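You operate a simulated robot arm through the tools that you are given. There is no shell and no other tool.

You run a simulated two-armed robot. Do the job below in one go: nothing can be reset, and whatever is moved stays where it is left.

Task
Put one of the short pipes from the top of the blue bench in the grey crate. Then take the yellow pad and leave it on the grey tile. Then put the brown elbow on top of the green reel. Do these in the order given.
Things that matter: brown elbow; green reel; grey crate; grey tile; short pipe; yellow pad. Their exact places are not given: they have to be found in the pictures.

The check looks at the end state, three seconds after you hand in, the way a careful person would. Anything else that was tipped, shoved, dropped, spilled or broken makes it a failure.

Robot
Two 7-joint arms with two-finger grippers on one trunk, on a base that drives. Base frame: it is fixed to the floor where the robot stands at the start and does not move with it; the origin is under the middle of the robot, x ahead of it, y to its left, z up; the surface under the hand at the start is at about z = 860. Units: mm, degrees, N and s.
The left shoulder is at the start at [50, 191, 1092], the right one opposite. With the tool pointing down near the work surface each hand reaches from about 200 to 740 mm from the robot's upright axis, wherever it stands, measured 20 degrees to its own side. Places, roughly: brown elbow [5250, 4750, 250]; green reel [5250, 3000, 750]; grey crate [5000, 250, 750]; grey tile [5000, 500, 750]; short pipe (12x3x3 cm) [600, 200, 900]; short pipe (9x3x3 cm) [800, 300, 900]; yellow pad [5000, 0, 750]. Payload 2.69 kg a hand.
The tool frame of a hand sits at the grasp point between the pads (the TCP): z along the fingers, y along the line on which they close. The tips reach 20 mm beyond it. Largest opening 100 mm; the body of the gripper starts 63 mm behind the TCP.
Orientation is that of the tool frame in the base frame, as a unit quaternion [w, x, y, z]. With the fingers straight down and closing along the base's y, the tool's x points along the base's -x, its y along +y and its z along -z.

Tools
- The arms move only by the tool jog_arm. It takes "left_steps", "right_steps" or both (then of equal length, played together; a hand with none holds still); each is a list of rows, each an object (a shift or turn left out is 0, a gripper value left out holds the last) with "fingers": the opening, from 0 (shut) to 1 (fully open); "linear": the shift along the tool's x, y, z in mm, a list of three; "delta_rot": the turn, a rotation vector about the tool's x, y, z in degrees, a list of three. In form: [{"fingers": fingers, "linear": [dx, dy, dz], "delta_rot": [wx, wy, wz]}, ...]. A call has 1 to 20 rows; each row is the pose to reach, as a shift and turn from the pose commanded when the call began, along the tool's axes at that moment. A row lasts 0.2 s, in which the tool goes at most 50 mm and 8.6 degrees; a call with a longer step from one row to the next is refused whole, and so is a gripper value outside its range. A pose out of reach is approached as far as the arm can. The call stops where the force on the tool passes 40 N (or 10 N more than at its start, if that is more) or the arm is blocked; 0.2 s more then pass. The fingers move at their own pace (about 153 mm/s each) and stop on an object; they squeeze with about 39 N. The grip force told is the motor's: it shows also when the fingers shut on nothing. Time passes only in rows, and 0.2 s behind the last, so rows that repeat a pose let the fingers close. The reply holds the time, the measured pose of the TCP, the force on the tool along the base axes, the opening and the grip force, in the units named above and with some noise, with the torque about the TCP (base axes, N m) and any sound that the robot's microphone picked up, and new pictures: "views" is both (left out), scene, wrist or none (wrist: the cameras of the hands that moved).
- Cameras (640 x 400 px; columns grow to the right, rows downward): "scene" is now at [124.8, 32.5, 1275.1]; the picture's right is [0.35, -0.94, 0.00], its down [-0.42, -0.15, -0.90] and it looks along [0.84, 0.31, -0.44] (base axes); focal length 256 px, centre (320, 200). "left" rides on the left gripper at [70, 19, -99] in its tool frame; the picture's right is [-0.26, 0.97, 0.00], its down [-0.75, -0.20, -0.63] and it looks along [-0.61, -0.16, 0.78] (tool axes); focal length 230 px, centre (320, 200). "right" rides on the right gripper at [70, -19, -99] in its tool frame; the picture's right is [0.26, 0.97, 0.00], its down [-0.75, 0.20, -0.63] and it looks along [-0.61, 0.16, 0.78] (tool axes); focal length 230 px, centre (320, 200).
- slide_trunk(by): slides the trunk up (or, below 0, down) by that many mm; the arms and the scene camera ride with it, the base frame stays. It gives what a move gives, with no picture.
- steer(legs): drives the robot by 1 to 6 legs, each [ahead, left, turn to the left] in mm, mm and degrees, along the robot's own axes; the way and the turn of a leg run together, so that a leg with both is an arc; at most 1500 mm and 180 degrees a leg. The arms and the cameras ride along, it lands a little off, and it stops where it bumps. It gives what a move gives, and a new picture of the scene camera.
- turn_head(pan, tilt): turns the head with the scene camera to pan (to the left, within 80 degrees either way) and tilt (down, from -29 to 69), counted from straight ahead of the robot. It gives what a move gives, and a new picture of the scene camera.
- probe_pixels(camera, pixels): there is no depth. For up to 12 entries [column, row, z] of the newest picture of that camera ("zoom" is the newest enlarged one), the place [x, y] in the base frame at which the ray of that pixel passes the height z, good to about 2 mm. The clock stands still meanwhile.
- inspect(camera, box): a new picture of the part [left, top, right, bottom] of that camera's present view, enlarged. The clock stands still meanwhile.
- close_job(): hands the job in; it is judged then, once.

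Leave the grippers open and the arms clear of the work at the hand-in unless told otherwise.

The tools are called as a command line: name --argument value ..., lists and objects as JSON in quotes. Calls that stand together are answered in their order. jog_arm: Moves the arms, as the interface text tells. Its arguments: {"type":"object","properties":{"left_steps":{"type":"array","items":{"type":"object","properties":{"fingers":{"type":"number"},"linear":{"type":"array","items":{"type":"number"}},"delta_rot":{"type":"array","items":{"type":"number"}}}}},"right_steps":{"type":"array","items":{"type":"object","properties":{"fingers":{"type":"number"},"linear":{"type":"array","items":{"type":"number"}},"delta_rot":{"type":"array","items":{"type":"number"}}}}},"views":{"type":"string","enum":["both","scene","wrist","none"]}},"required":[]} The other tools are called the same way: slide_trunk (by) slides the trunk up or down; steer (legs) drives the base; turn_head (pan, tilt) turns the head that bears the scene camera; probe_pixels (camera, pixels) gives the place at which the rays of pixels pass given heights; inspect (camera, box) takes an enlarged picture of a part of a camera's view; close_job () hands the job in.

At the start:

```text
clock: 0.0
left_ee_pos: [452.7, 384.3, 1109.6]
left_tcp_rot: [0.0, -0.001, 1.0, 0.0]
left_ft_force: [0.6, 0.9, 0.5]
left_moment: [0.0, 0.04, 0.02]
left_width: 99.7
left_grip_force: 0.1
right_ee_pos: [521.4, -46.4, 1118.7]
right_tcp_rot: [0.0, -0.001, 1.0, 0.0]
right_ft_force: [0.5, -0.4, -0.1]
right_moment: [0.02, -0.01, -0.01]
right_width: 100.2
right_grip_force: 0.0
trunk travel left (down, up): [-150.0, 173.0]
robot x, y, heading: [-1.9, -3.3, 0.0]
head pan, tilt: [20.5, 26.3]
```

scene: 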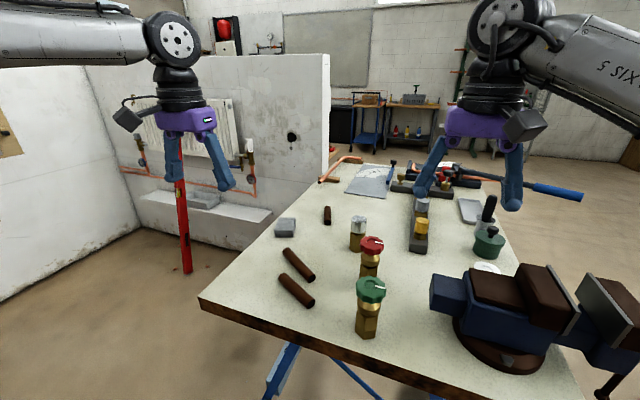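
right: 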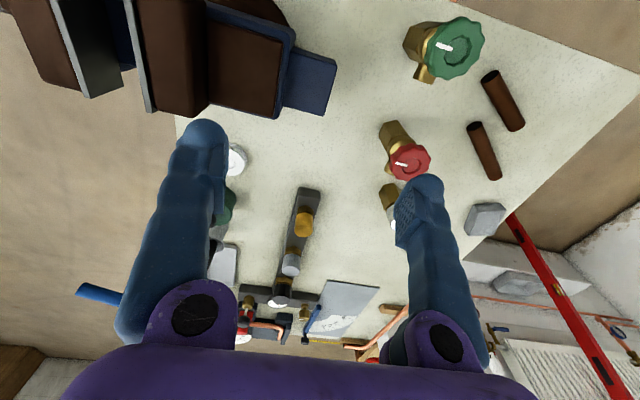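
left: 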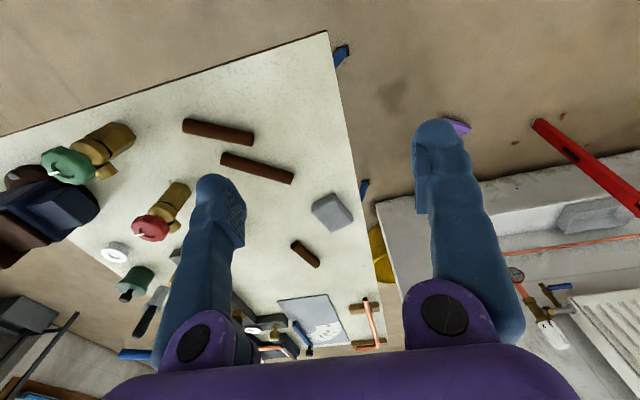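

I see brown short pipes on the bench at scene (299,264), (296,290) and a smaller one at (327,215). I probe their places at bench-top height and look closer.

inspect --camera "scene" --box '[240, 190, 400, 320]'

probe_pixels --camera "scene" --pixels '[[287, 251, 875], [312, 279, 875], [282, 277, 875], [311, 304, 875], [327, 208, 875], [327, 223, 875], [200, 300, 860], [285, 228, 860]]'

probe_pixels --camera "left" --pixels '[[223, 158, 875], [291, 178, 875], [185, 125, 875], [252, 139, 875], [295, 243, 875], [317, 264, 875], [326, 31, 860], [332, 212, 860]]'

```text
3.08 times, centred on (320, 255) of scene
```

zoom: 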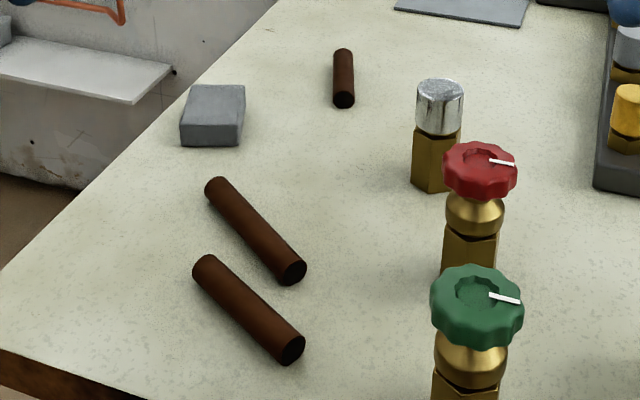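

```text
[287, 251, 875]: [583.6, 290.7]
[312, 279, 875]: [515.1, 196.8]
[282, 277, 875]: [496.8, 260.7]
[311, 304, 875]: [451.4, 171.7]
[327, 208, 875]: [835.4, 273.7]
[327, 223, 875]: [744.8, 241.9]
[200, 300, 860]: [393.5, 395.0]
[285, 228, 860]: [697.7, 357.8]
```

```text
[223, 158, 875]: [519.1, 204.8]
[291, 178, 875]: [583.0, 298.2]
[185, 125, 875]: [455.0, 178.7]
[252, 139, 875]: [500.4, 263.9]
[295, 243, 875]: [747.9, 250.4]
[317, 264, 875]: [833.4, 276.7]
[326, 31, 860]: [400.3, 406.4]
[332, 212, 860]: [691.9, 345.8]
```

Two near pipes lie side by side: A from about (517,201) to (583,295), B from about (453,175) to (498,262); a third sits alone near (790,260). Before grasping I survey the room by turning the head.

turn_head --pan -40 --tilt 10

turn_head --pan 0 --tilt 10

turn_head --pan 45 --tilt 10

turn_head --pan 80 --tilt 20

turn_head --pan -80 --tilt 20

```text
clock: 1.3
left_ee_pos: [451.9, 382.9, 1110.4]
left_tcp_rot: [0.0, -0.001, 1.0, 0.0]
left_ft_force: [-0.5, -0.3, 0.0]
left_moment: [0.01, -0.01, -0.02]
left_width: 100.0
left_grip_force: 0.1
right_ee_pos: [520.7, -46.5, 1118.3]
right_tcp_rot: [0.0, 0.0, 1.0, 0.0]
right_ft_force: [-0.3, -0.2, -0.4]
right_moment: [0.04, -0.01, 0.03]
right_width: 100.1
right_grip_force: 0.0
trunk travel left (down, up): [-150.0, 173.0]
robot x, y, heading: [2.6, -0.5, -0.1]
head pan, tilt: [-40.0, 10.0]
```

scene: 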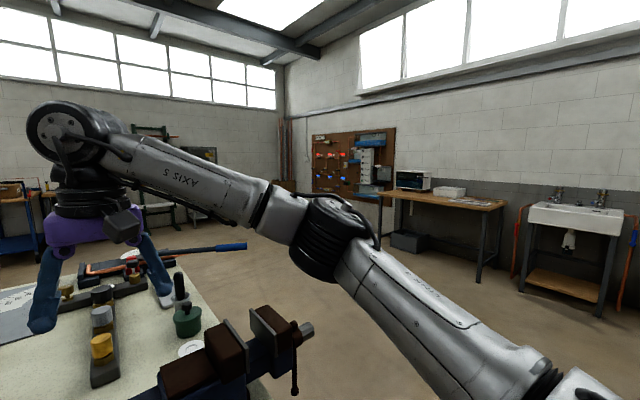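

```text
clock: 2.4
left_ee_pos: [452.0, 384.3, 1110.4]
left_tcp_rot: [-0.001, -0.001, 1.0, 0.0]
left_ft_force: [-0.4, 0.5, -0.5]
left_moment: [0.0, 0.0, 0.0]
left_width: 99.9
left_grip_force: 0.0
right_ee_pos: [520.8, -46.7, 1118.5]
right_tcp_rot: [0.001, 0.0, 1.0, 0.0]
right_ft_force: [0.5, 0.2, -0.6]
right_moment: [-0.01, -0.02, -0.02]
right_width: 100.0
right_grip_force: 0.0
trunk travel left (down, up): [-150.0, 173.0]
robot x, y, heading: [1.5, -0.9, 0.2]
head pan, tilt: [0.0, 10.0]
```

scene: 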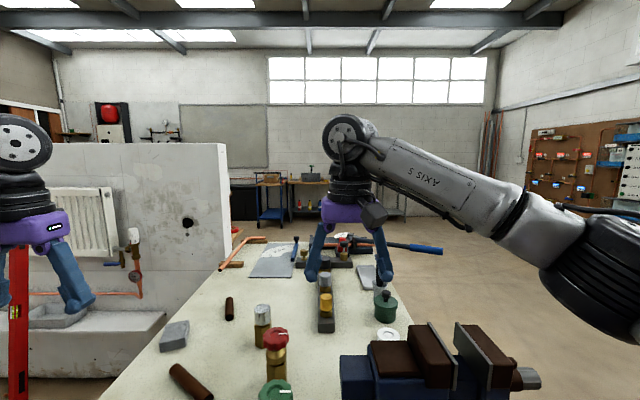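

```text
clock: 3.5
left_ee_pos: [452.1, 385.4, 1109.3]
left_tcp_rot: [0.0, 0.0, 1.0, 0.0]
left_ft_force: [0.1, -0.4, 0.6]
left_moment: [-0.02, -0.03, 0.01]
left_width: 99.9
left_grip_force: 0.0
right_ee_pos: [521.3, -46.7, 1118.5]
right_tcp_rot: [0.001, 0.0, 1.0, 0.0]
right_ft_force: [1.0, 0.1, -0.4]
right_moment: [0.02, 0.01, -0.01]
right_width: 100.0
right_grip_force: 0.0
trunk travel left (down, up): [-150.0, 173.0]
robot x, y, heading: [-3.1, -2.6, 0.2]
head pan, tilt: [45.0, 10.0]
```

scene: 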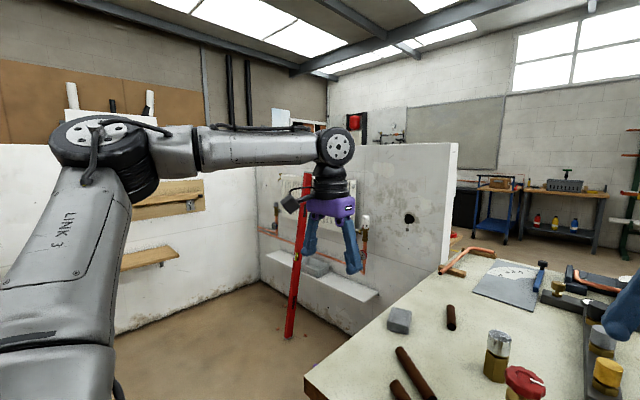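

```text
clock: 4.5
left_ee_pos: [451.4, 385.3, 1109.5]
left_tcp_rot: [0.0, -0.001, 1.0, 0.0]
left_ft_force: [0.6, 0.1, -0.4]
left_moment: [0.02, 0.01, 0.02]
left_width: 100.3
left_grip_force: 0.0
right_ee_pos: [522.8, -46.0, 1119.6]
right_tcp_rot: [0.0, 0.0, 1.0, 0.0]
right_ft_force: [0.1, 0.0, -0.2]
right_moment: [-0.02, 0.01, 0.01]
right_width: 99.9
right_grip_force: 0.1
trunk travel left (down, up): [-150.0, 173.0]
robot x, y, heading: [-1.7, -1.0, 0.0]
head pan, tilt: [80.0, 20.0]
```

scene: 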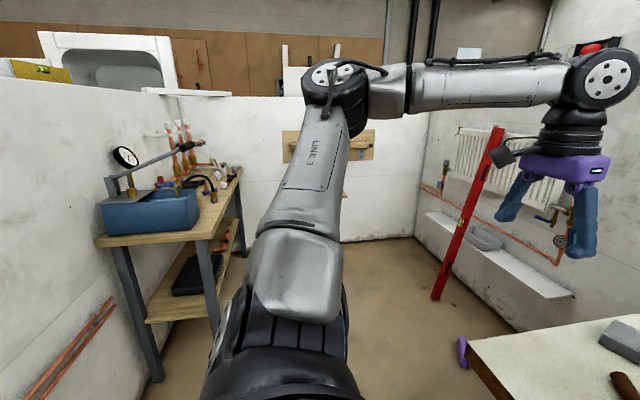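

```text
clock: 7.0
left_ee_pos: [451.4, 385.0, 1109.8]
left_tcp_rot: [0.0, -0.001, 1.0, 0.0]
left_ft_force: [0.6, 0.2, -0.4]
left_moment: [0.02, 0.03, 0.0]
left_width: 100.0
left_grip_force: 0.0
right_ee_pos: [521.2, -47.7, 1118.0]
right_tcp_rot: [-0.001, 0.0, 1.0, 0.0]
right_ft_force: [0.5, 0.1, -0.1]
right_moment: [-0.02, -0.02, -0.03]
right_width: 100.1
right_grip_force: 0.1
trunk travel left (down, up): [-150.0, 173.0]
robot x, y, heading: [-0.7, -6.1, -0.0]
head pan, tilt: [-80.0, 20.0]
```

scene: 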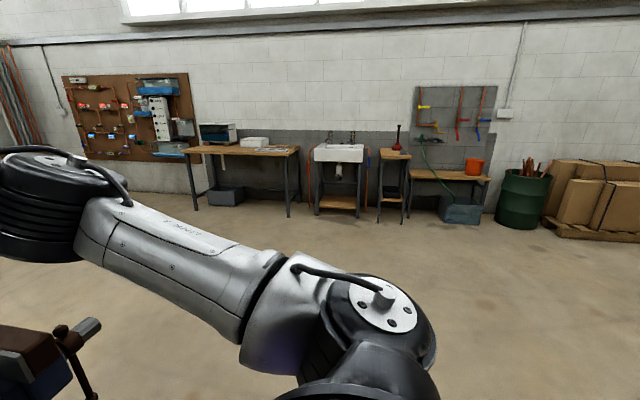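

The targets at x≈5000 are the two benches at the far wall. I look straight ahead and zoom in.

turn_head --pan 5 --tilt 10

inspect --camera "scene" --box '[240, 150, 400, 250]'

probe_pixels --camera "scene" --pixels '[[330, 184, 750], [290, 186, 750]]'

```text
clock: 8.6
left_ee_pos: [452.3, 385.4, 1109.0]
left_tcp_rot: [0.0, -0.001, 1.0, 0.001]
left_ft_force: [-0.4, -0.1, 0.3]
left_moment: [-0.02, -0.03, -0.02]
left_width: 99.9
left_grip_force: 0.1
right_ee_pos: [522.3, -46.7, 1118.6]
right_tcp_rot: [0.0, 0.0, 1.0, 0.0]
right_ft_force: [-0.4, 0.0, 0.1]
right_moment: [0.01, -0.01, -0.02]
right_width: 100.1
right_grip_force: 0.0
trunk travel left (down, up): [-150.0, 173.0]
robot x, y, heading: [2.8, 0.2, -0.2]
head pan, tilt: [5.0, 10.0]
```

scene: 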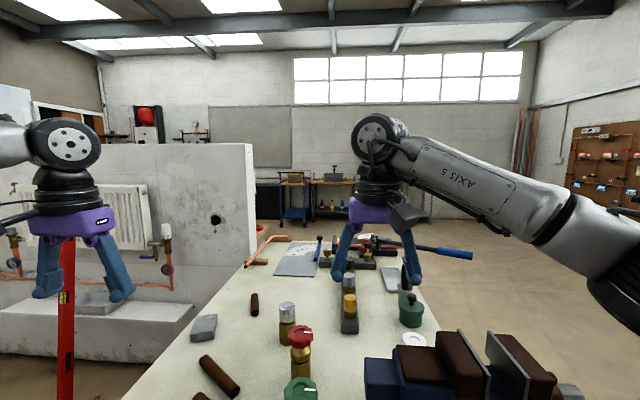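

```text
4.00 times, centred on (320, 200) of scene
```

zoom: 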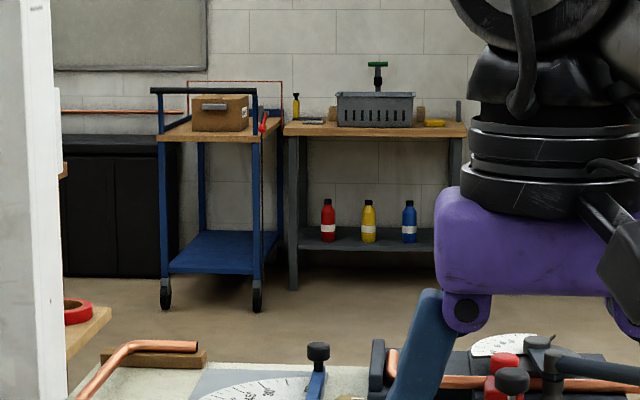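

```text
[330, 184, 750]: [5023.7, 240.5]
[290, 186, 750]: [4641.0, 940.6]
```

The grey crate stands on the far table at zoom (375,110), with the yellow pad to its right (433,122) and the tile to its left. First I pick pipe A with the left hand: I move above about (562,264) and turn the fingers to close across the pipe, at z=1000.

jog_arm --left_steps '[{"fingers": 1, "linear": [-15.6, -17.3, 15.6], "delta_rot": [0, 0, -7.8]}, {"linear": [-31.2, -34.6, 31.3], "delta_rot": [0, 0, -15.6]}, {"linear": [-46.8, -51.9, 46.9], "delta_rot": [0, 0, -23.4]}, {"linear": [-62.5, -69.1, 62.6], "delta_rot": [0, 0, -31.2]}, {"linear": [-78.1, -86.4, 78.2], "delta_rot": [0, 0, -39]}, {"linear": [-93.7, -103.7, 93.9], "delta_rot": [0, 0, -46.8]}, {"linear": [-109.3, -121, 109.5], "delta_rot": [0, 0, -54.6]}, {"linear": [-109.3, -121, 109.5], "delta_rot": [0, 0, -54.6]}]'

```text
clock: 10.3
left_ee_pos: [561.4, 263.6, 999.7]
left_tcp_rot: [0.0, -0.46, 0.888, -0.001]
left_ft_force: [-0.3, -0.9, 0.1]
left_moment: [0.01, 0.0, 0.0]
left_width: 100.0
left_grip_force: 0.1
right_ee_pos: [521.8, -46.6, 1118.5]
right_tcp_rot: [0.0, 0.0, 1.0, 0.001]
right_ft_force: [0.0, -0.1, -0.4]
right_moment: [-0.04, 0.01, 0.0]
right_width: 99.9
right_grip_force: 0.1
trunk travel left (down, up): [-150.0, 173.0]
robot x, y, heading: [-0.5, 2.8, 0.3]
head pan, tilt: [5.0, 10.0]
```

scene: 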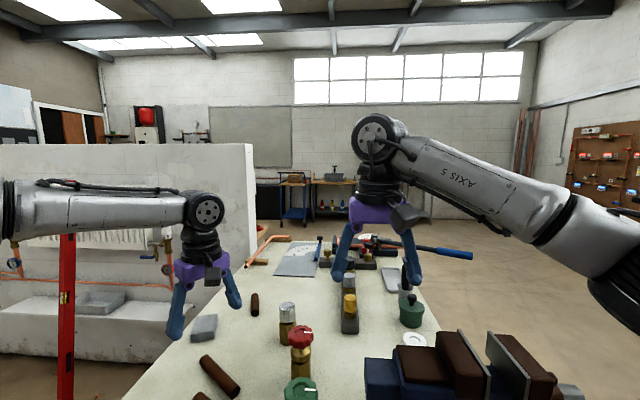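
left: 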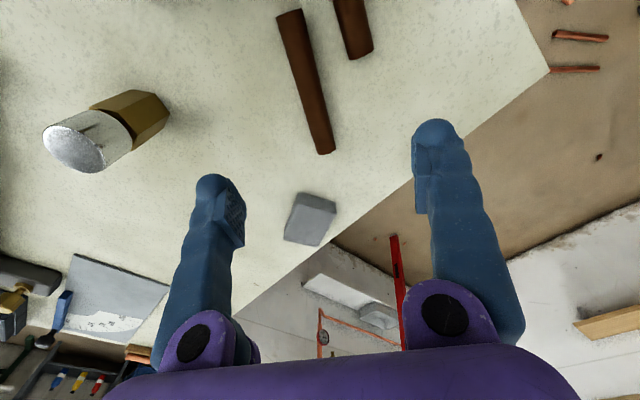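

The turn is right. I probe the pipe edges and ends in the fresh left picture: far end near (290,14), near end around (326,150).

probe_pixels --camera "left" --pixels '[[277, 17, 875], [303, 10, 875], [317, 152, 875], [334, 150, 875], [296, 80, 875], [317, 77, 875], [325, 151, 875], [290, 13, 875], [353, 58, 875], [372, 50, 875], [337, 0, 875]]'

inspect --camera "left" --box '[240, 0, 400, 100]'

```text
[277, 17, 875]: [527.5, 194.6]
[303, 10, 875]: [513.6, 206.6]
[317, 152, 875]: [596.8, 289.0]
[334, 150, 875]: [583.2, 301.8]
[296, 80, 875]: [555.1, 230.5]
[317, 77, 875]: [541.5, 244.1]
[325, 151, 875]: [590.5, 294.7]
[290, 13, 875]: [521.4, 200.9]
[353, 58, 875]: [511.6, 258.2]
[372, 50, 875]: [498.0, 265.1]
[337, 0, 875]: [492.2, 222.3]
```

```text
4.00 times, centred on (320, 50) of left
```

zoom: 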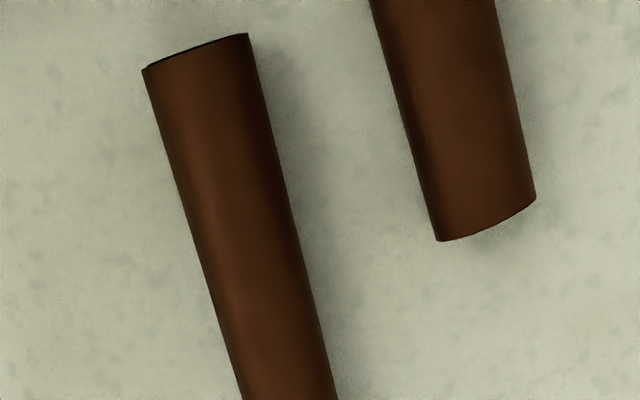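

The pipe is about 19 mm thick, its axis running (521,201)–(590,295). I shift 5 mm across and lower to z≈884, with the fingers partly opened, then check.

jog_arm --left_steps '[{"fingers": 0.7, "linear": [0, -5, 30], "delta_rot": [0, 0, 0.5]}, {"linear": [0, -5, 60], "delta_rot": [0, 0, 0.5]}, {"linear": [0, -5, 90], "delta_rot": [0, 0, 0.5]}, {"linear": [0, -5, 105], "delta_rot": [0, 0, 0.5]}, {"linear": [0, -5, 115.5], "delta_rot": [0, 0, 0.5]}, {"linear": [0, -5, 115.5], "delta_rot": [0, 0, 0.5]}]' --views "wrist"

```text
clock: 11.8
left_ee_pos: [566.0, 261.3, 885.7]
left_tcp_rot: [0.0, -0.455, 0.89, 0.001]
left_ft_force: [0.0, 0.1, 0.4]
left_moment: [-0.03, 0.02, 0.0]
left_width: 70.1
left_grip_force: 0.0
right_ee_pos: [521.2, -45.9, 1119.0]
right_tcp_rot: [0.0, 0.0, 1.0, 0.0]
right_ft_force: [1.1, -0.3, 0.1]
right_moment: [0.03, 0.01, 0.02]
right_width: 100.2
right_grip_force: 0.1
trunk travel left (down, up): [-150.0, 173.0]
robot x, y, heading: [2.4, -0.4, -0.2]
head pan, tilt: [5.0, 10.0]
```

left: 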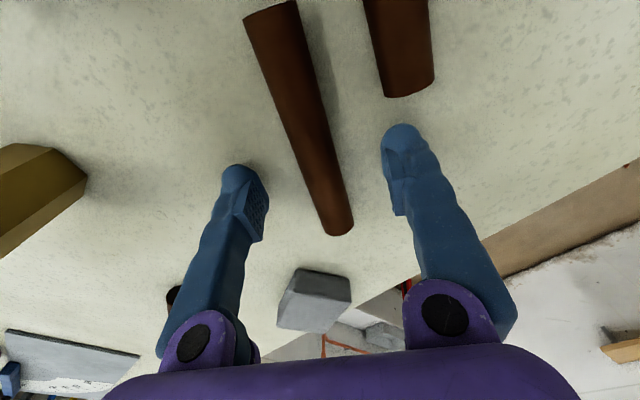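

The pipe lies between the fingers, clear of pipe B. I lower 2 mm and close.

jog_arm --left_steps '[{"linear": [0, 0, 2]}, {"linear": [0, 0, 2], "fingers": 0}, {"linear": [0, 0, 2]}, {"linear": [0, 0, 2]}, {"linear": [0, 0, 2]}]' --views "wrist"

```text
clock: 12.9
left_ee_pos: [565.3, 260.6, 883.6]
left_tcp_rot: [0.0, -0.455, 0.891, -0.001]
left_ft_force: [0.2, -0.2, 0.0]
left_moment: [0.0, 0.01, -0.02]
left_width: 18.6
left_grip_force: 38.7
right_ee_pos: [521.9, -46.8, 1118.3]
right_tcp_rot: [0.001, 0.0, 1.0, 0.0]
right_ft_force: [0.7, 0.0, 0.2]
right_moment: [0.04, -0.03, 0.0]
right_width: 100.0
right_grip_force: 0.1
trunk travel left (down, up): [-150.0, 173.0]
robot x, y, heading: [2.8, 0.1, 0.1]
head pan, tilt: [5.0, 10.0]
```

left: 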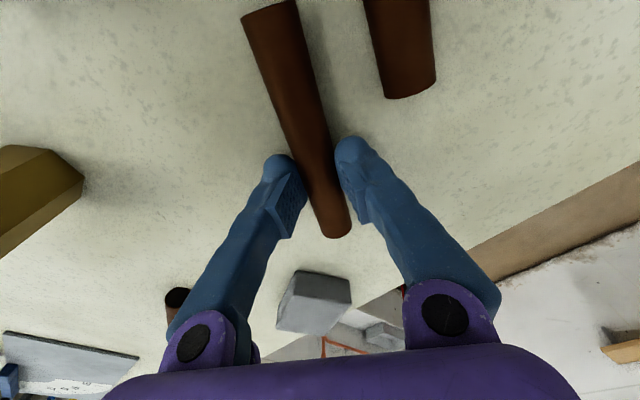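

The pipe is held (18.6 mm, 38.7 N). I lift straight up and then draw the hand back.

jog_arm --left_steps '[{"linear": [0, 0, -30]}, {"linear": [0, 0, -75]}, {"linear": [0, 0, -120]}, {"linear": [0, 0, -165]}, {"linear": [0, 0, -210]}, {"linear": [0, 0, -240]}, {"linear": [0, 0, -240]}]'

```text
clock: 14.6
left_ee_pos: [564.9, 263.4, 1114.4]
left_tcp_rot: [0.001, -0.455, 0.89, 0.0]
left_ft_force: [-0.4, -0.1, -0.3]
left_moment: [0.03, -0.01, 0.01]
left_width: 18.9
left_grip_force: 38.8
left hand out of reach, approached as far as the arm can: row 6, 7
right_ee_pos: [521.6, -47.3, 1119.1]
right_tcp_rot: [0.001, 0.0, 1.0, 0.0]
right_ft_force: [0.8, -0.7, 0.2]
right_moment: [-0.01, 0.04, 0.03]
right_width: 100.4
right_grip_force: 0.0
trunk travel left (down, up): [-150.0, 173.0]
robot x, y, heading: [3.2, -3.0, -0.1]
head pan, tilt: [5.0, 10.0]
```

scene: 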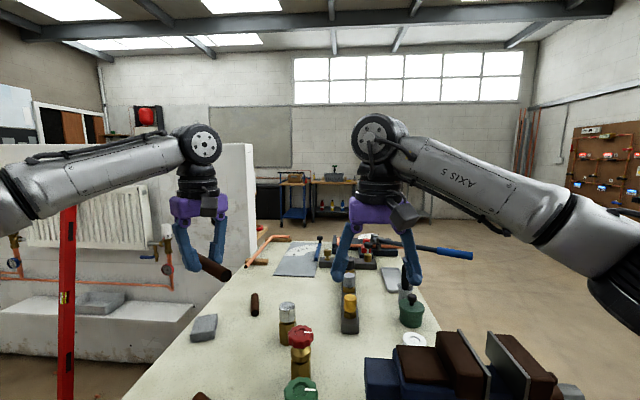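
left: 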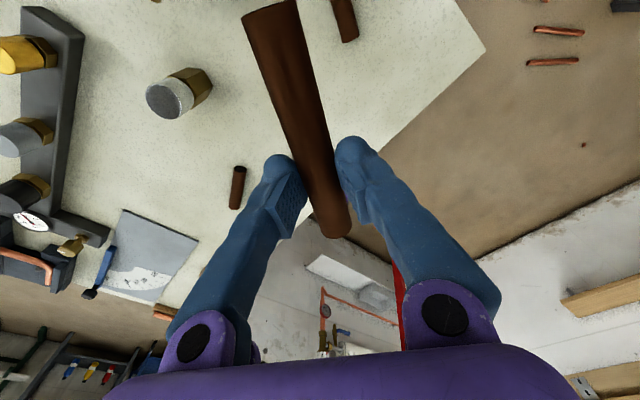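

The pipe is held high. Now I draw both hands in closer to the body before driving.

jog_arm --left_steps '[{"linear": [25, 26, -231]}, {"linear": [25, 26, -231]}]' --views "none"

```text
refused: row 1 steps farther than a row can; nothing moved
```

That call was wrongly framed (shifts count from the present pose). I send the proper retreat for both hands.

jog_arm --left_steps '[{"linear": [25, 26, 5]}, {"linear": [50, 52, 10]}, {"linear": [75, 78, 10]}, {"linear": [100, 104, 10]}, {"linear": [125, 130, 10]}, {"linear": [150, 157, 10]}, {"linear": [150, 157, 10]}]' --right_steps '[{"linear": [28, -33, 0]}, {"linear": [56, -66, 0]}, {"linear": [85, -100, 0]}, {"linear": [113, -133, 0]}, {"linear": [142, -166, 0]}, {"linear": [170, -200, 0]}, {"linear": [170, -200, 0]}]' --views "scene"

turn_head --pan -20 --tilt 30

```text
clock: 16.1
left_ee_pos: [350.8, 233.5, 1102.0]
left_tcp_rot: [0.0, -0.455, 0.89, 0.0]
left_ft_force: [0.0, -0.2, -0.8]
left_moment: [-0.01, -0.01, -0.01]
left_width: 18.9
left_grip_force: 38.8
right_ee_pos: [351.4, -246.7, 1118.8]
right_tcp_rot: [0.0, 0.0, 1.0, -0.001]
right_ft_force: [0.3, 1.2, -1.4]
right_moment: [0.01, 0.02, 0.04]
right_width: 100.0
right_grip_force: 0.0
trunk travel left (down, up): [-150.0, 173.0]
robot x, y, heading: [-0.3, 0.3, 0.2]
head pan, tilt: [5.0, 10.0]
```

scene: 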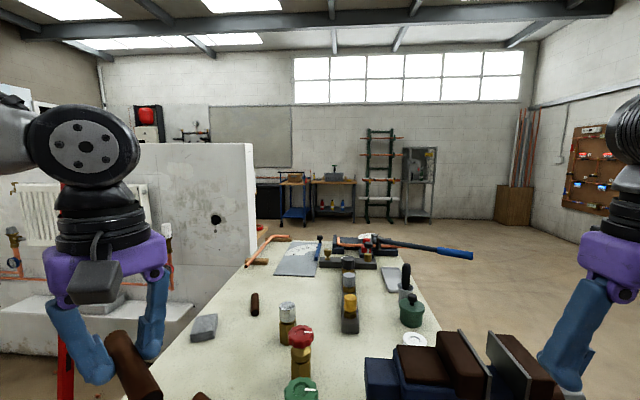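

```text
clock: 17.0
left_ee_pos: [351.5, 231.9, 1102.4]
left_tcp_rot: [0.0, -0.456, 0.89, 0.0]
left_ft_force: [-0.3, -1.2, -0.4]
left_moment: [0.01, -0.01, 0.01]
left_width: 18.9
left_grip_force: 38.7
right_ee_pos: [351.2, -247.6, 1118.7]
right_tcp_rot: [0.0, 0.0, 1.0, 0.0]
right_ft_force: [0.2, 0.8, 0.0]
right_moment: [0.0, -0.01, -0.01]
right_width: 99.9
right_grip_force: 0.0
trunk travel left (down, up): [-150.0, 173.0]
robot x, y, heading: [-0.4, -2.4, -0.0]
head pan, tilt: [-20.0, 30.0]
```

scene: 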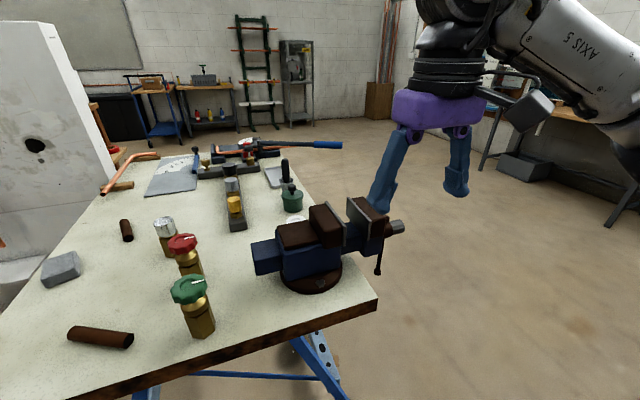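

I probe the bench's right corner (377,298), its right edge, the vice (405,228) and the blue handle end (343,144), and the far table legs.

probe_pixels --camera "scene" --pixels '[[377, 298, 860], [300, 163, 860], [403, 227, 960], [380, 272, 900], [343, 145, 950], [305, 148, 860], [240, 130, 0], [190, 136, 0], [313, 120, 0], [250, 130, 0]]'

turn_head --pan -50 --tilt 40

```text
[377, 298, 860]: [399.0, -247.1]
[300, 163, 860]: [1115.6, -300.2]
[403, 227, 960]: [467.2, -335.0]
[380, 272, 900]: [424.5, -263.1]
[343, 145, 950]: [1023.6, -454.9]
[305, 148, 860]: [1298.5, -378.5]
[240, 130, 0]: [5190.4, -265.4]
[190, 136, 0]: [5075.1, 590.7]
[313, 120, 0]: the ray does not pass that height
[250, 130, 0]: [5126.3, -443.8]
```

```text
clock: 18.0
left_ee_pos: [351.3, 233.1, 1101.9]
left_tcp_rot: [0.0, -0.456, 0.89, 0.001]
left_ft_force: [0.0, 0.8, -1.3]
left_moment: [0.03, -0.03, -0.01]
left_width: 18.8
left_grip_force: 39.5
right_ee_pos: [351.8, -247.5, 1118.5]
right_tcp_rot: [0.0, 0.0, 1.0, 0.0]
right_ft_force: [0.7, 0.1, -0.4]
right_moment: [0.03, 0.0, -0.01]
right_width: 100.0
right_grip_force: 0.0
trunk travel left (down, up): [-150.0, 173.0]
robot x, y, heading: [1.2, 0.4, 0.2]
head pan, tilt: [-50.0, 40.0]
```

scene: 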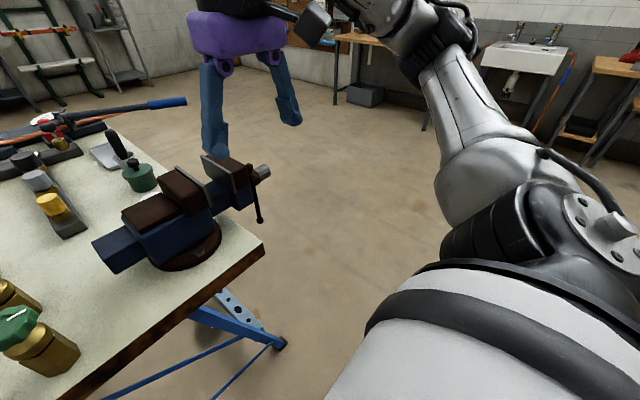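

Corner at (399,-247), vice to y≈-335, blue handle to y≈-455. The floor on the right is clear. I back off 250 mm and move right 1250 mm, then look ahead.

steer --legs '[[-250, 0, 0], [0, -1250, 0]]'

turn_head --pan 0 --tilt 15

```text
clock: 30.7
left_ee_pos: [102.2, -1027.5, 1101.9]
left_tcp_rot: [0.0, -0.455, 0.89, 0.0]
left_ft_force: [0.0, 1.2, -0.6]
left_moment: [0.02, 0.0, 0.02]
left_width: 19.0
left_grip_force: 38.4
right_ee_pos: [102.8, -1507.4, 1118.9]
right_tcp_rot: [0.0, 0.0, 1.0, 0.0]
right_ft_force: [-0.3, -0.1, 0.4]
right_moment: [0.03, -0.01, 0.0]
right_width: 99.8
right_grip_force: 0.1
trunk travel left (down, up): [-150.0, 173.0]
robot x, y, heading: [-247.7, -1261.3, 0.2]
head pan, tilt: [-50.0, 40.0]
```

scene: 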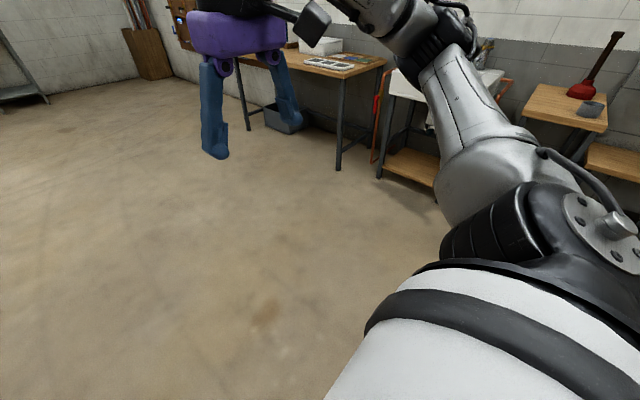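

```text
clock: 31.9
left_ee_pos: [101.9, -1027.6, 1103.4]
left_tcp_rot: [0.001, -0.456, 0.89, 0.0]
left_ft_force: [0.1, 0.1, 0.4]
left_moment: [0.02, 0.0, 0.01]
left_width: 18.7
left_grip_force: 38.5
right_ee_pos: [102.5, -1507.3, 1118.5]
right_tcp_rot: [0.0, 0.0, 1.0, 0.0]
right_ft_force: [0.9, -0.6, -0.4]
right_moment: [0.02, 0.0, 0.01]
right_width: 99.9
right_grip_force: 0.1
trunk travel left (down, up): [-150.0, 173.0]
robot x, y, heading: [-250.6, -1262.0, -0.1]
head pan, tilt: [0.0, 15.0]
```

scene: 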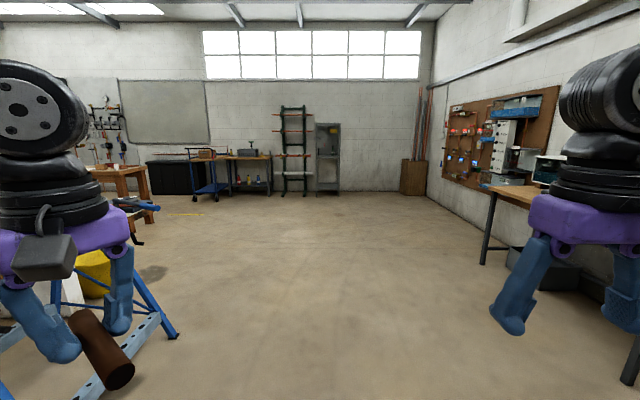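

The way ahead is clear. I drive forward 4000 mm in three legs.

steer --legs '[[1500, 0, 0], [1500, 0, 0], [1000, 0, 0]]'

turn_head --pan 45 --tilt 25

```text
clock: 51.1
left_ee_pos: [4091.3, -1024.6, 1103.8]
left_tcp_rot: [0.0, -0.454, 0.891, 0.001]
left_ft_force: [0.3, -0.1, -1.0]
left_moment: [0.01, 0.01, 0.01]
left_width: 18.8
left_grip_force: 38.5
right_ee_pos: [4089.8, -1503.7, 1117.9]
right_tcp_rot: [0.0, 0.001, 1.0, 0.0]
right_ft_force: [0.3, -0.1, 0.0]
right_moment: [-0.02, -0.04, -0.03]
right_width: 99.9
right_grip_force: 0.0
trunk travel left (down, up): [-150.0, 173.0]
robot x, y, heading: [3738.2, -1254.1, -0.3]
head pan, tilt: [0.0, 15.0]
```

scene: 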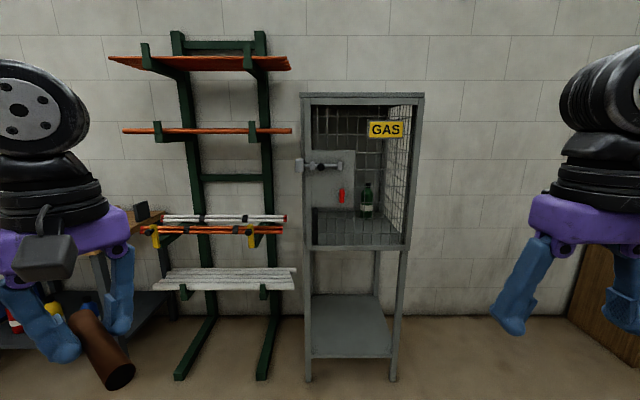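

```text
clock: 52.2
left_ee_pos: [4091.8, -1024.3, 1103.6]
left_tcp_rot: [0.0, -0.454, 0.891, 0.001]
left_ft_force: [0.1, 0.3, -0.3]
left_moment: [0.04, 0.0, 0.0]
left_width: 18.9
left_grip_force: 38.9
right_ee_pos: [4089.1, -1504.9, 1118.7]
right_tcp_rot: [0.0, 0.002, 1.0, 0.0]
right_ft_force: [0.0, 0.7, 0.2]
right_moment: [0.05, -0.01, -0.03]
right_width: 99.9
right_grip_force: 0.1
trunk travel left (down, up): [-150.0, 173.0]
robot x, y, heading: [3740.8, -1255.8, -0.5]
head pan, tilt: [45.0, 25.0]
```

scene: 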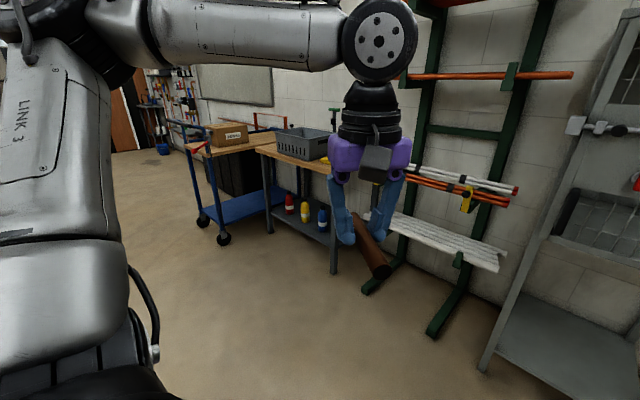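

I see the crate at (303,142) on the far table. I probe the table's front legs (271,232), (334,272), edge (300,158) and the crate's rim.

probe_pixels --camera "scene" --pixels '[[271, 232, 0], [334, 272, 0], [257, 148, 750], [330, 173, 750], [222, 244, 0], [210, 153, 750], [303, 159, 750], [277, 152, 750]]'

inspect --camera "scene" --box '[180, 90, 340, 190]'

```text
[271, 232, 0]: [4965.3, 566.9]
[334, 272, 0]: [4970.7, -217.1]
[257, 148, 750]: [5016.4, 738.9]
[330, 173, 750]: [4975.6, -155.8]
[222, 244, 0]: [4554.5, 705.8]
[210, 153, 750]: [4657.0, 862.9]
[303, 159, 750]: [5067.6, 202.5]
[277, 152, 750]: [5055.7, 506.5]
```

```text
4.00 times, centred on (260, 140) of scene
```

zoom: 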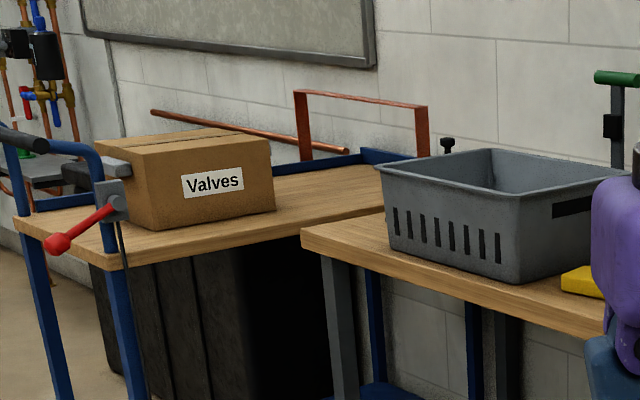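

The table's front edge is at x≈4970, spanning y≈-200..600; the trolley's corner stands near (4555,706). I move left to y≈100, then ahead to x≈4300, and look.

steer --legs '[[0, 1355, 0.5], [560, 0, 0]]'

turn_head --pan 10 --tilt 35

```text
clock: 67.1
left_ee_pos: [4640.3, 348.3, 1103.1]
left_tcp_rot: [0.001, -0.464, 0.886, 0.0]
left_ft_force: [0.3, 0.2, 0.5]
left_moment: [0.05, -0.02, 0.02]
left_width: 18.6
left_grip_force: 39.8
right_ee_pos: [4649.2, -132.7, 1117.9]
right_tcp_rot: [0.0, -0.009, 1.0, 0.0]
right_ft_force: [0.2, 0.0, -0.6]
right_moment: [0.0, 0.02, 0.02]
right_width: 100.2
right_grip_force: 0.0
trunk travel left (down, up): [-150.0, 173.0]
robot x, y, heading: [4287.5, 110.9, 1.1]
head pan, tilt: [45.0, 25.0]
```

scene: 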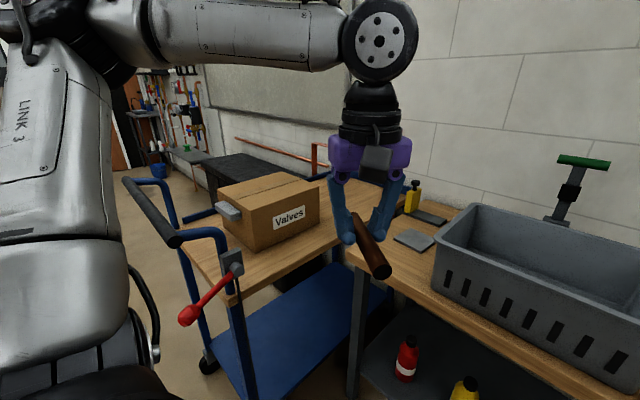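

```text
clock: 68.1
left_ee_pos: [4639.1, 347.8, 1103.0]
left_tcp_rot: [0.0, -0.464, 0.886, 0.0]
left_ft_force: [-0.1, 0.6, -0.5]
left_moment: [-0.04, -0.01, 0.01]
left_width: 19.0
left_grip_force: 39.0
right_ee_pos: [4648.7, -131.5, 1118.7]
right_tcp_rot: [0.0, -0.011, 1.0, 0.0]
right_ft_force: [-0.6, 0.0, -0.7]
right_moment: [0.02, 0.0, 0.01]
right_width: 100.3
right_grip_force: 0.2
trunk travel left (down, up): [-150.0, 173.0]
robot x, y, heading: [4289.3, 108.0, 1.1]
head pan, tilt: [10.0, 35.0]
```

scene: 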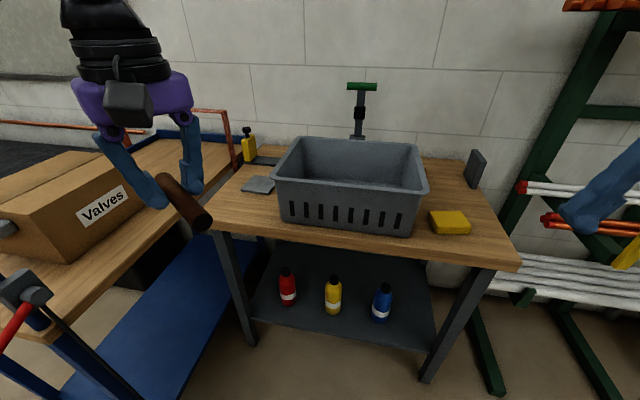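

Now everything is visible: crate (350,185), yellow pad (450,222), grey tile (258,185). I zoom in and probe.

inspect --camera "scene" --box '[200, 110, 360, 210]'

inspect --camera "scene" --box '[360, 140, 520, 240]'

probe_pixels --camera "scene" --pixels '[[241, 190, 755], [268, 194, 755], [276, 179, 755], [250, 176, 755], [432, 212, 770], [436, 233, 770], [470, 233, 770], [463, 212, 770], [210, 226, 750], [520, 265, 750], [283, 222, 750], [410, 236, 750]]'

probe_pixels --camera "scene" --pixels '[[272, 180, 880], [430, 190, 880], [422, 146, 880], [304, 137, 880], [272, 180, 900], [430, 190, 900], [422, 146, 900], [304, 137, 900], [255, 165, 755], [262, 155, 755], [283, 165, 755]]'

```text
4.00 times, centred on (280, 160) of scene
```

zoom: 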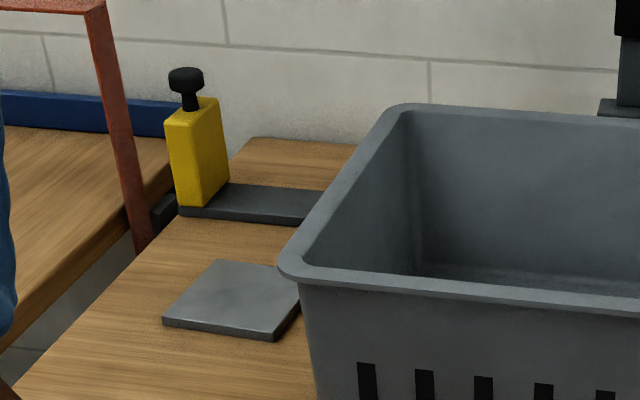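

```text
4.00 times, centred on (440, 190) of scene
```

zoom: 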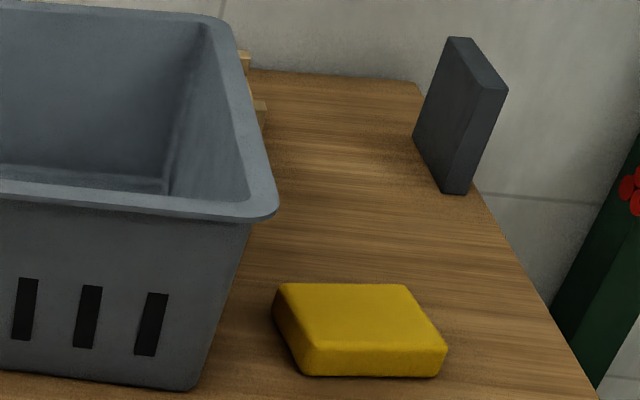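

```text
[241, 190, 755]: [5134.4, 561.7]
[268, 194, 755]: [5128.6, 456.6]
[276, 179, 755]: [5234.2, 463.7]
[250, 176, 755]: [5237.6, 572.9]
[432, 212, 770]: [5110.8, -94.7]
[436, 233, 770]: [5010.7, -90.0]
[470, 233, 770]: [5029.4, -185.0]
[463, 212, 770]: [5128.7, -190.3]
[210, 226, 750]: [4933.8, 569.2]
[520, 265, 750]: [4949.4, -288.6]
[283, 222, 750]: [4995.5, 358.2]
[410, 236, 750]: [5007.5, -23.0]
```

```text
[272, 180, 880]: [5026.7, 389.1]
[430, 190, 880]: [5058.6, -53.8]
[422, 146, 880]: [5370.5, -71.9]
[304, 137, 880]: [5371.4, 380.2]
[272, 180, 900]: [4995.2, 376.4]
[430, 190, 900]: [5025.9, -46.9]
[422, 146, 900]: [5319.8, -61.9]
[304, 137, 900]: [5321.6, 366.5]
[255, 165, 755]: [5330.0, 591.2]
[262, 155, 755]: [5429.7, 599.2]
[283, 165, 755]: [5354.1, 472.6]
```

The two viewpoints disagree at z=750, so the table top must be higher (about 810). I probe leg feet and table corners at several heights to pin it down.

probe_pixels --camera "scene" --pixels '[[251, 345, 0], [427, 380, 0], [210, 226, 800], [210, 226, 850], [520, 265, 800], [520, 265, 850], [450, 224, 800], [450, 224, 850], [258, 185, 800], [258, 185, 850], [263, 148, 800], [467, 161, 800]]'

inspect --camera "left" --box '[0, 0, 640, 400]'

inspect --camera "right" --box '[0, 0, 640, 400]'

```text
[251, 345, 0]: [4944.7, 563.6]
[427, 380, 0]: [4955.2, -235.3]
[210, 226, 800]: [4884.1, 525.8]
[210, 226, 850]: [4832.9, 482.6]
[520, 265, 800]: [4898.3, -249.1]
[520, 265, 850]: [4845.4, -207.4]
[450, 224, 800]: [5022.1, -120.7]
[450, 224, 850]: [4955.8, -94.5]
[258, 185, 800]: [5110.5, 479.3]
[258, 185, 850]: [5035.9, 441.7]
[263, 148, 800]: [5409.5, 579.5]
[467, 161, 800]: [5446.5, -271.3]
```

```text
1.00 times, centred on (320, 200) of left (not enlarged: the box is as wide or as high as the picture)
```

zoom: 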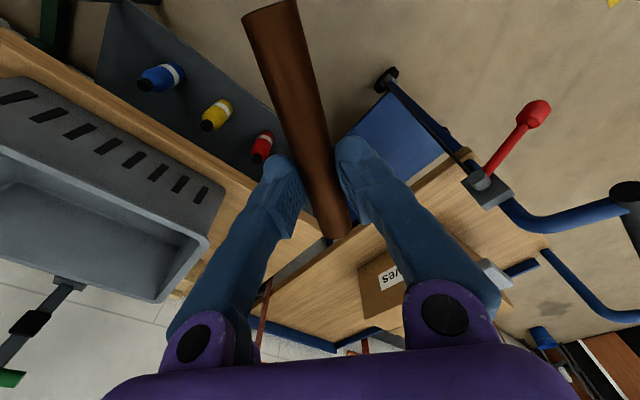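

```text
1.00 times, centred on (320, 200) of right (not enlarged: the box is as wide or as high as the picture)
```

zoom: 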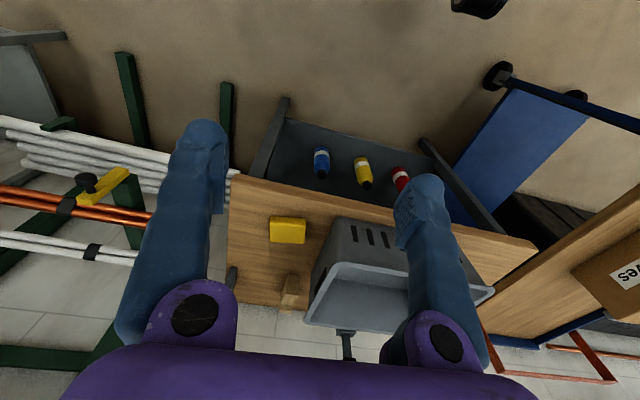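

I cross-check with the right wrist camera: table near-right corner at (233,177), pad corners, tile not in view. I probe at several heights.

probe_pixels --camera "right" --pixels '[[233, 177, 750], [233, 177, 800], [233, 177, 850], [288, 230, 750], [288, 230, 800], [288, 230, 850], [534, 240, 750], [534, 240, 800]]'

inspect --camera "right" --box '[210, 140, 370, 240]'

inspect --camera "scene" --box '[400, 180, 560, 280]'

```text
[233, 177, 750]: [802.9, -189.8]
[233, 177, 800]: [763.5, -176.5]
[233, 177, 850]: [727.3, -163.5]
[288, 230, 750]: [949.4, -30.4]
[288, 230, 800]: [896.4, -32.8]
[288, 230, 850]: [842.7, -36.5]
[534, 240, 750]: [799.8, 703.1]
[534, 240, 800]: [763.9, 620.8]
```

```text
4.00 times, centred on (290, 190) of right
```

zoom: 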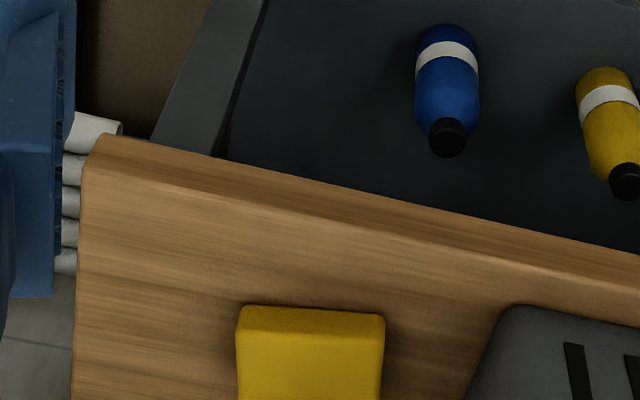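

```text
4.00 times, centred on (480, 230) of scene
```

zoom: 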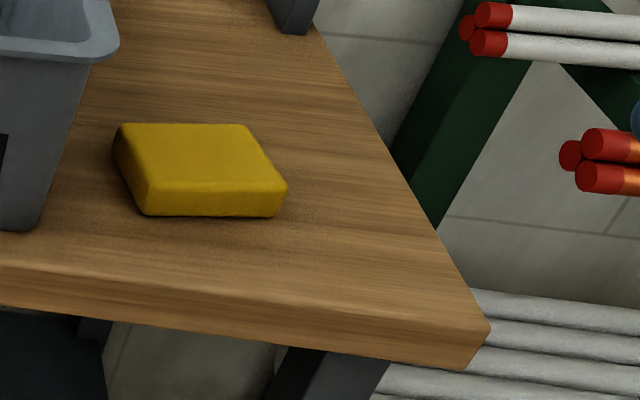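

The wrist probe used an old stored picture. I take the zooms again and probe those: first scene zoom now (top corner (489,322), pad front bottom (145,213)), then right zoom.

probe_pixels --camera "zoom" --pixels '[[489, 323, 750], [489, 323, 800], [489, 323, 850], [145, 215, 750], [145, 215, 800], [145, 215, 850], [283, 213, 750], [283, 213, 800], [283, 213, 850]]'

inspect --camera "right" --box '[210, 150, 370, 250]'

```text
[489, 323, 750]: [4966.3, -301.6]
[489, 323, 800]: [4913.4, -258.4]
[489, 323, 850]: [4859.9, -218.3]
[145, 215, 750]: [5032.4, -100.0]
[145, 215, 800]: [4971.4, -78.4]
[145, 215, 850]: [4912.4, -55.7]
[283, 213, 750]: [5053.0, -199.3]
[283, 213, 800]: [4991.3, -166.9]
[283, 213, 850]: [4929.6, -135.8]
```

```text
4.00 times, centred on (290, 200) of right
```

zoom: 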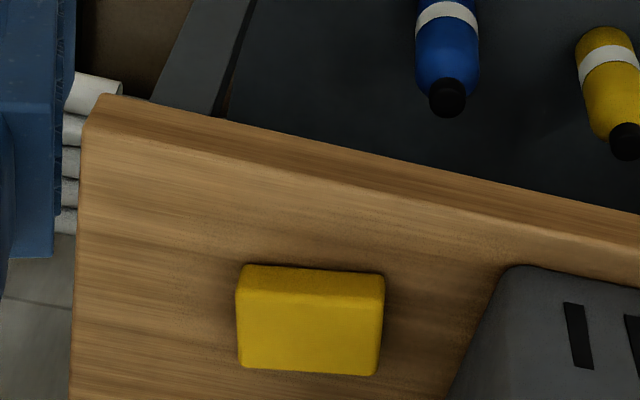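

Now the right zoom: table top corner at (84,130), pad lower front corners (243,264) and (383,272).

probe_pixels --camera "zoom" --pixels '[[84, 130, 750], [84, 130, 800], [84, 130, 850], [243, 264, 750], [243, 264, 800], [243, 264, 850], [383, 272, 750], [383, 272, 800], [383, 272, 850]]'

```text
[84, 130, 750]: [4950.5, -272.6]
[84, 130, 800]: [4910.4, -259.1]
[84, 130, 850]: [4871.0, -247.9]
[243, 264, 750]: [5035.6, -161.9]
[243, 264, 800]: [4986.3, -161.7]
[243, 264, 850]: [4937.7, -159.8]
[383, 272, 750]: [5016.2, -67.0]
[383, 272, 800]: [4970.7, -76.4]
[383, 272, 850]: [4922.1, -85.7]
```

Both views agree at z≈800: that is the table top, front edge x≈4890–4912. I drive 220 mm ahead, keeping the left hand high.

steer --legs '[[220, 0, -1]]'

turn_head --pan 5 --tilt 45

```text
clock: 69.8
left_ee_pos: [4861.3, 343.2, 1103.9]
left_tcp_rot: [0.0, -0.455, 0.89, 0.0]
left_ft_force: [-0.7, 0.0, -1.1]
left_moment: [0.03, 0.01, 0.04]
left_width: 18.7
left_grip_force: 38.7
right_ee_pos: [4862.8, -136.3, 1119.4]
right_tcp_rot: [0.0, -0.002, 1.0, -0.001]
right_ft_force: [-0.2, 0.0, 0.8]
right_moment: [0.02, 0.03, 0.01]
right_width: 99.9
right_grip_force: 0.0
trunk travel left (down, up): [-150.0, 173.0]
robot x, y, heading: [4512.5, 112.5, 0.1]
head pan, tilt: [10.0, 35.0]
```

scene: 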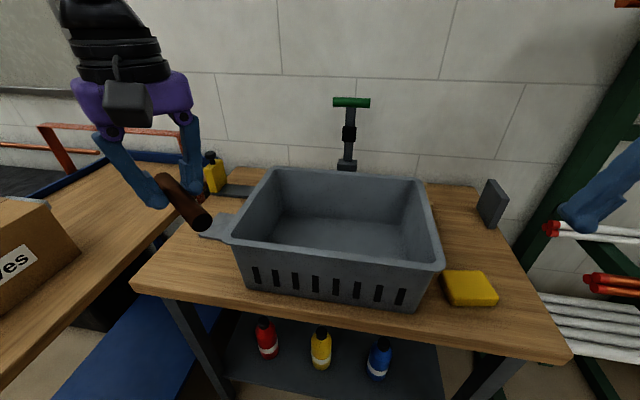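

```text
clock: 70.5
left_ee_pos: [4861.1, 343.2, 1103.9]
left_tcp_rot: [0.001, -0.456, 0.89, 0.001]
left_ft_force: [-1.0, -0.8, 0.8]
left_moment: [0.03, 0.0, 0.0]
left_width: 18.9
left_grip_force: 39.0
right_ee_pos: [4861.3, -137.1, 1118.2]
right_tcp_rot: [0.0, -0.001, 1.0, -0.001]
right_ft_force: [-0.8, -0.2, 0.1]
right_moment: [0.0, 0.0, 0.01]
right_width: 100.0
right_grip_force: 0.0
trunk travel left (down, up): [-150.0, 173.0]
robot x, y, heading: [4511.3, 111.4, -0.1]
head pan, tilt: [5.0, 45.0]
```

scene: 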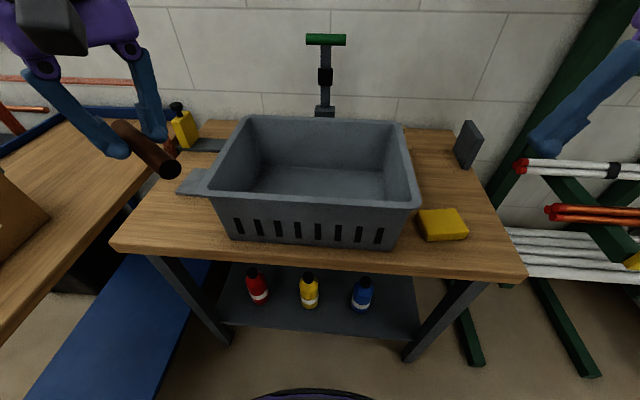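

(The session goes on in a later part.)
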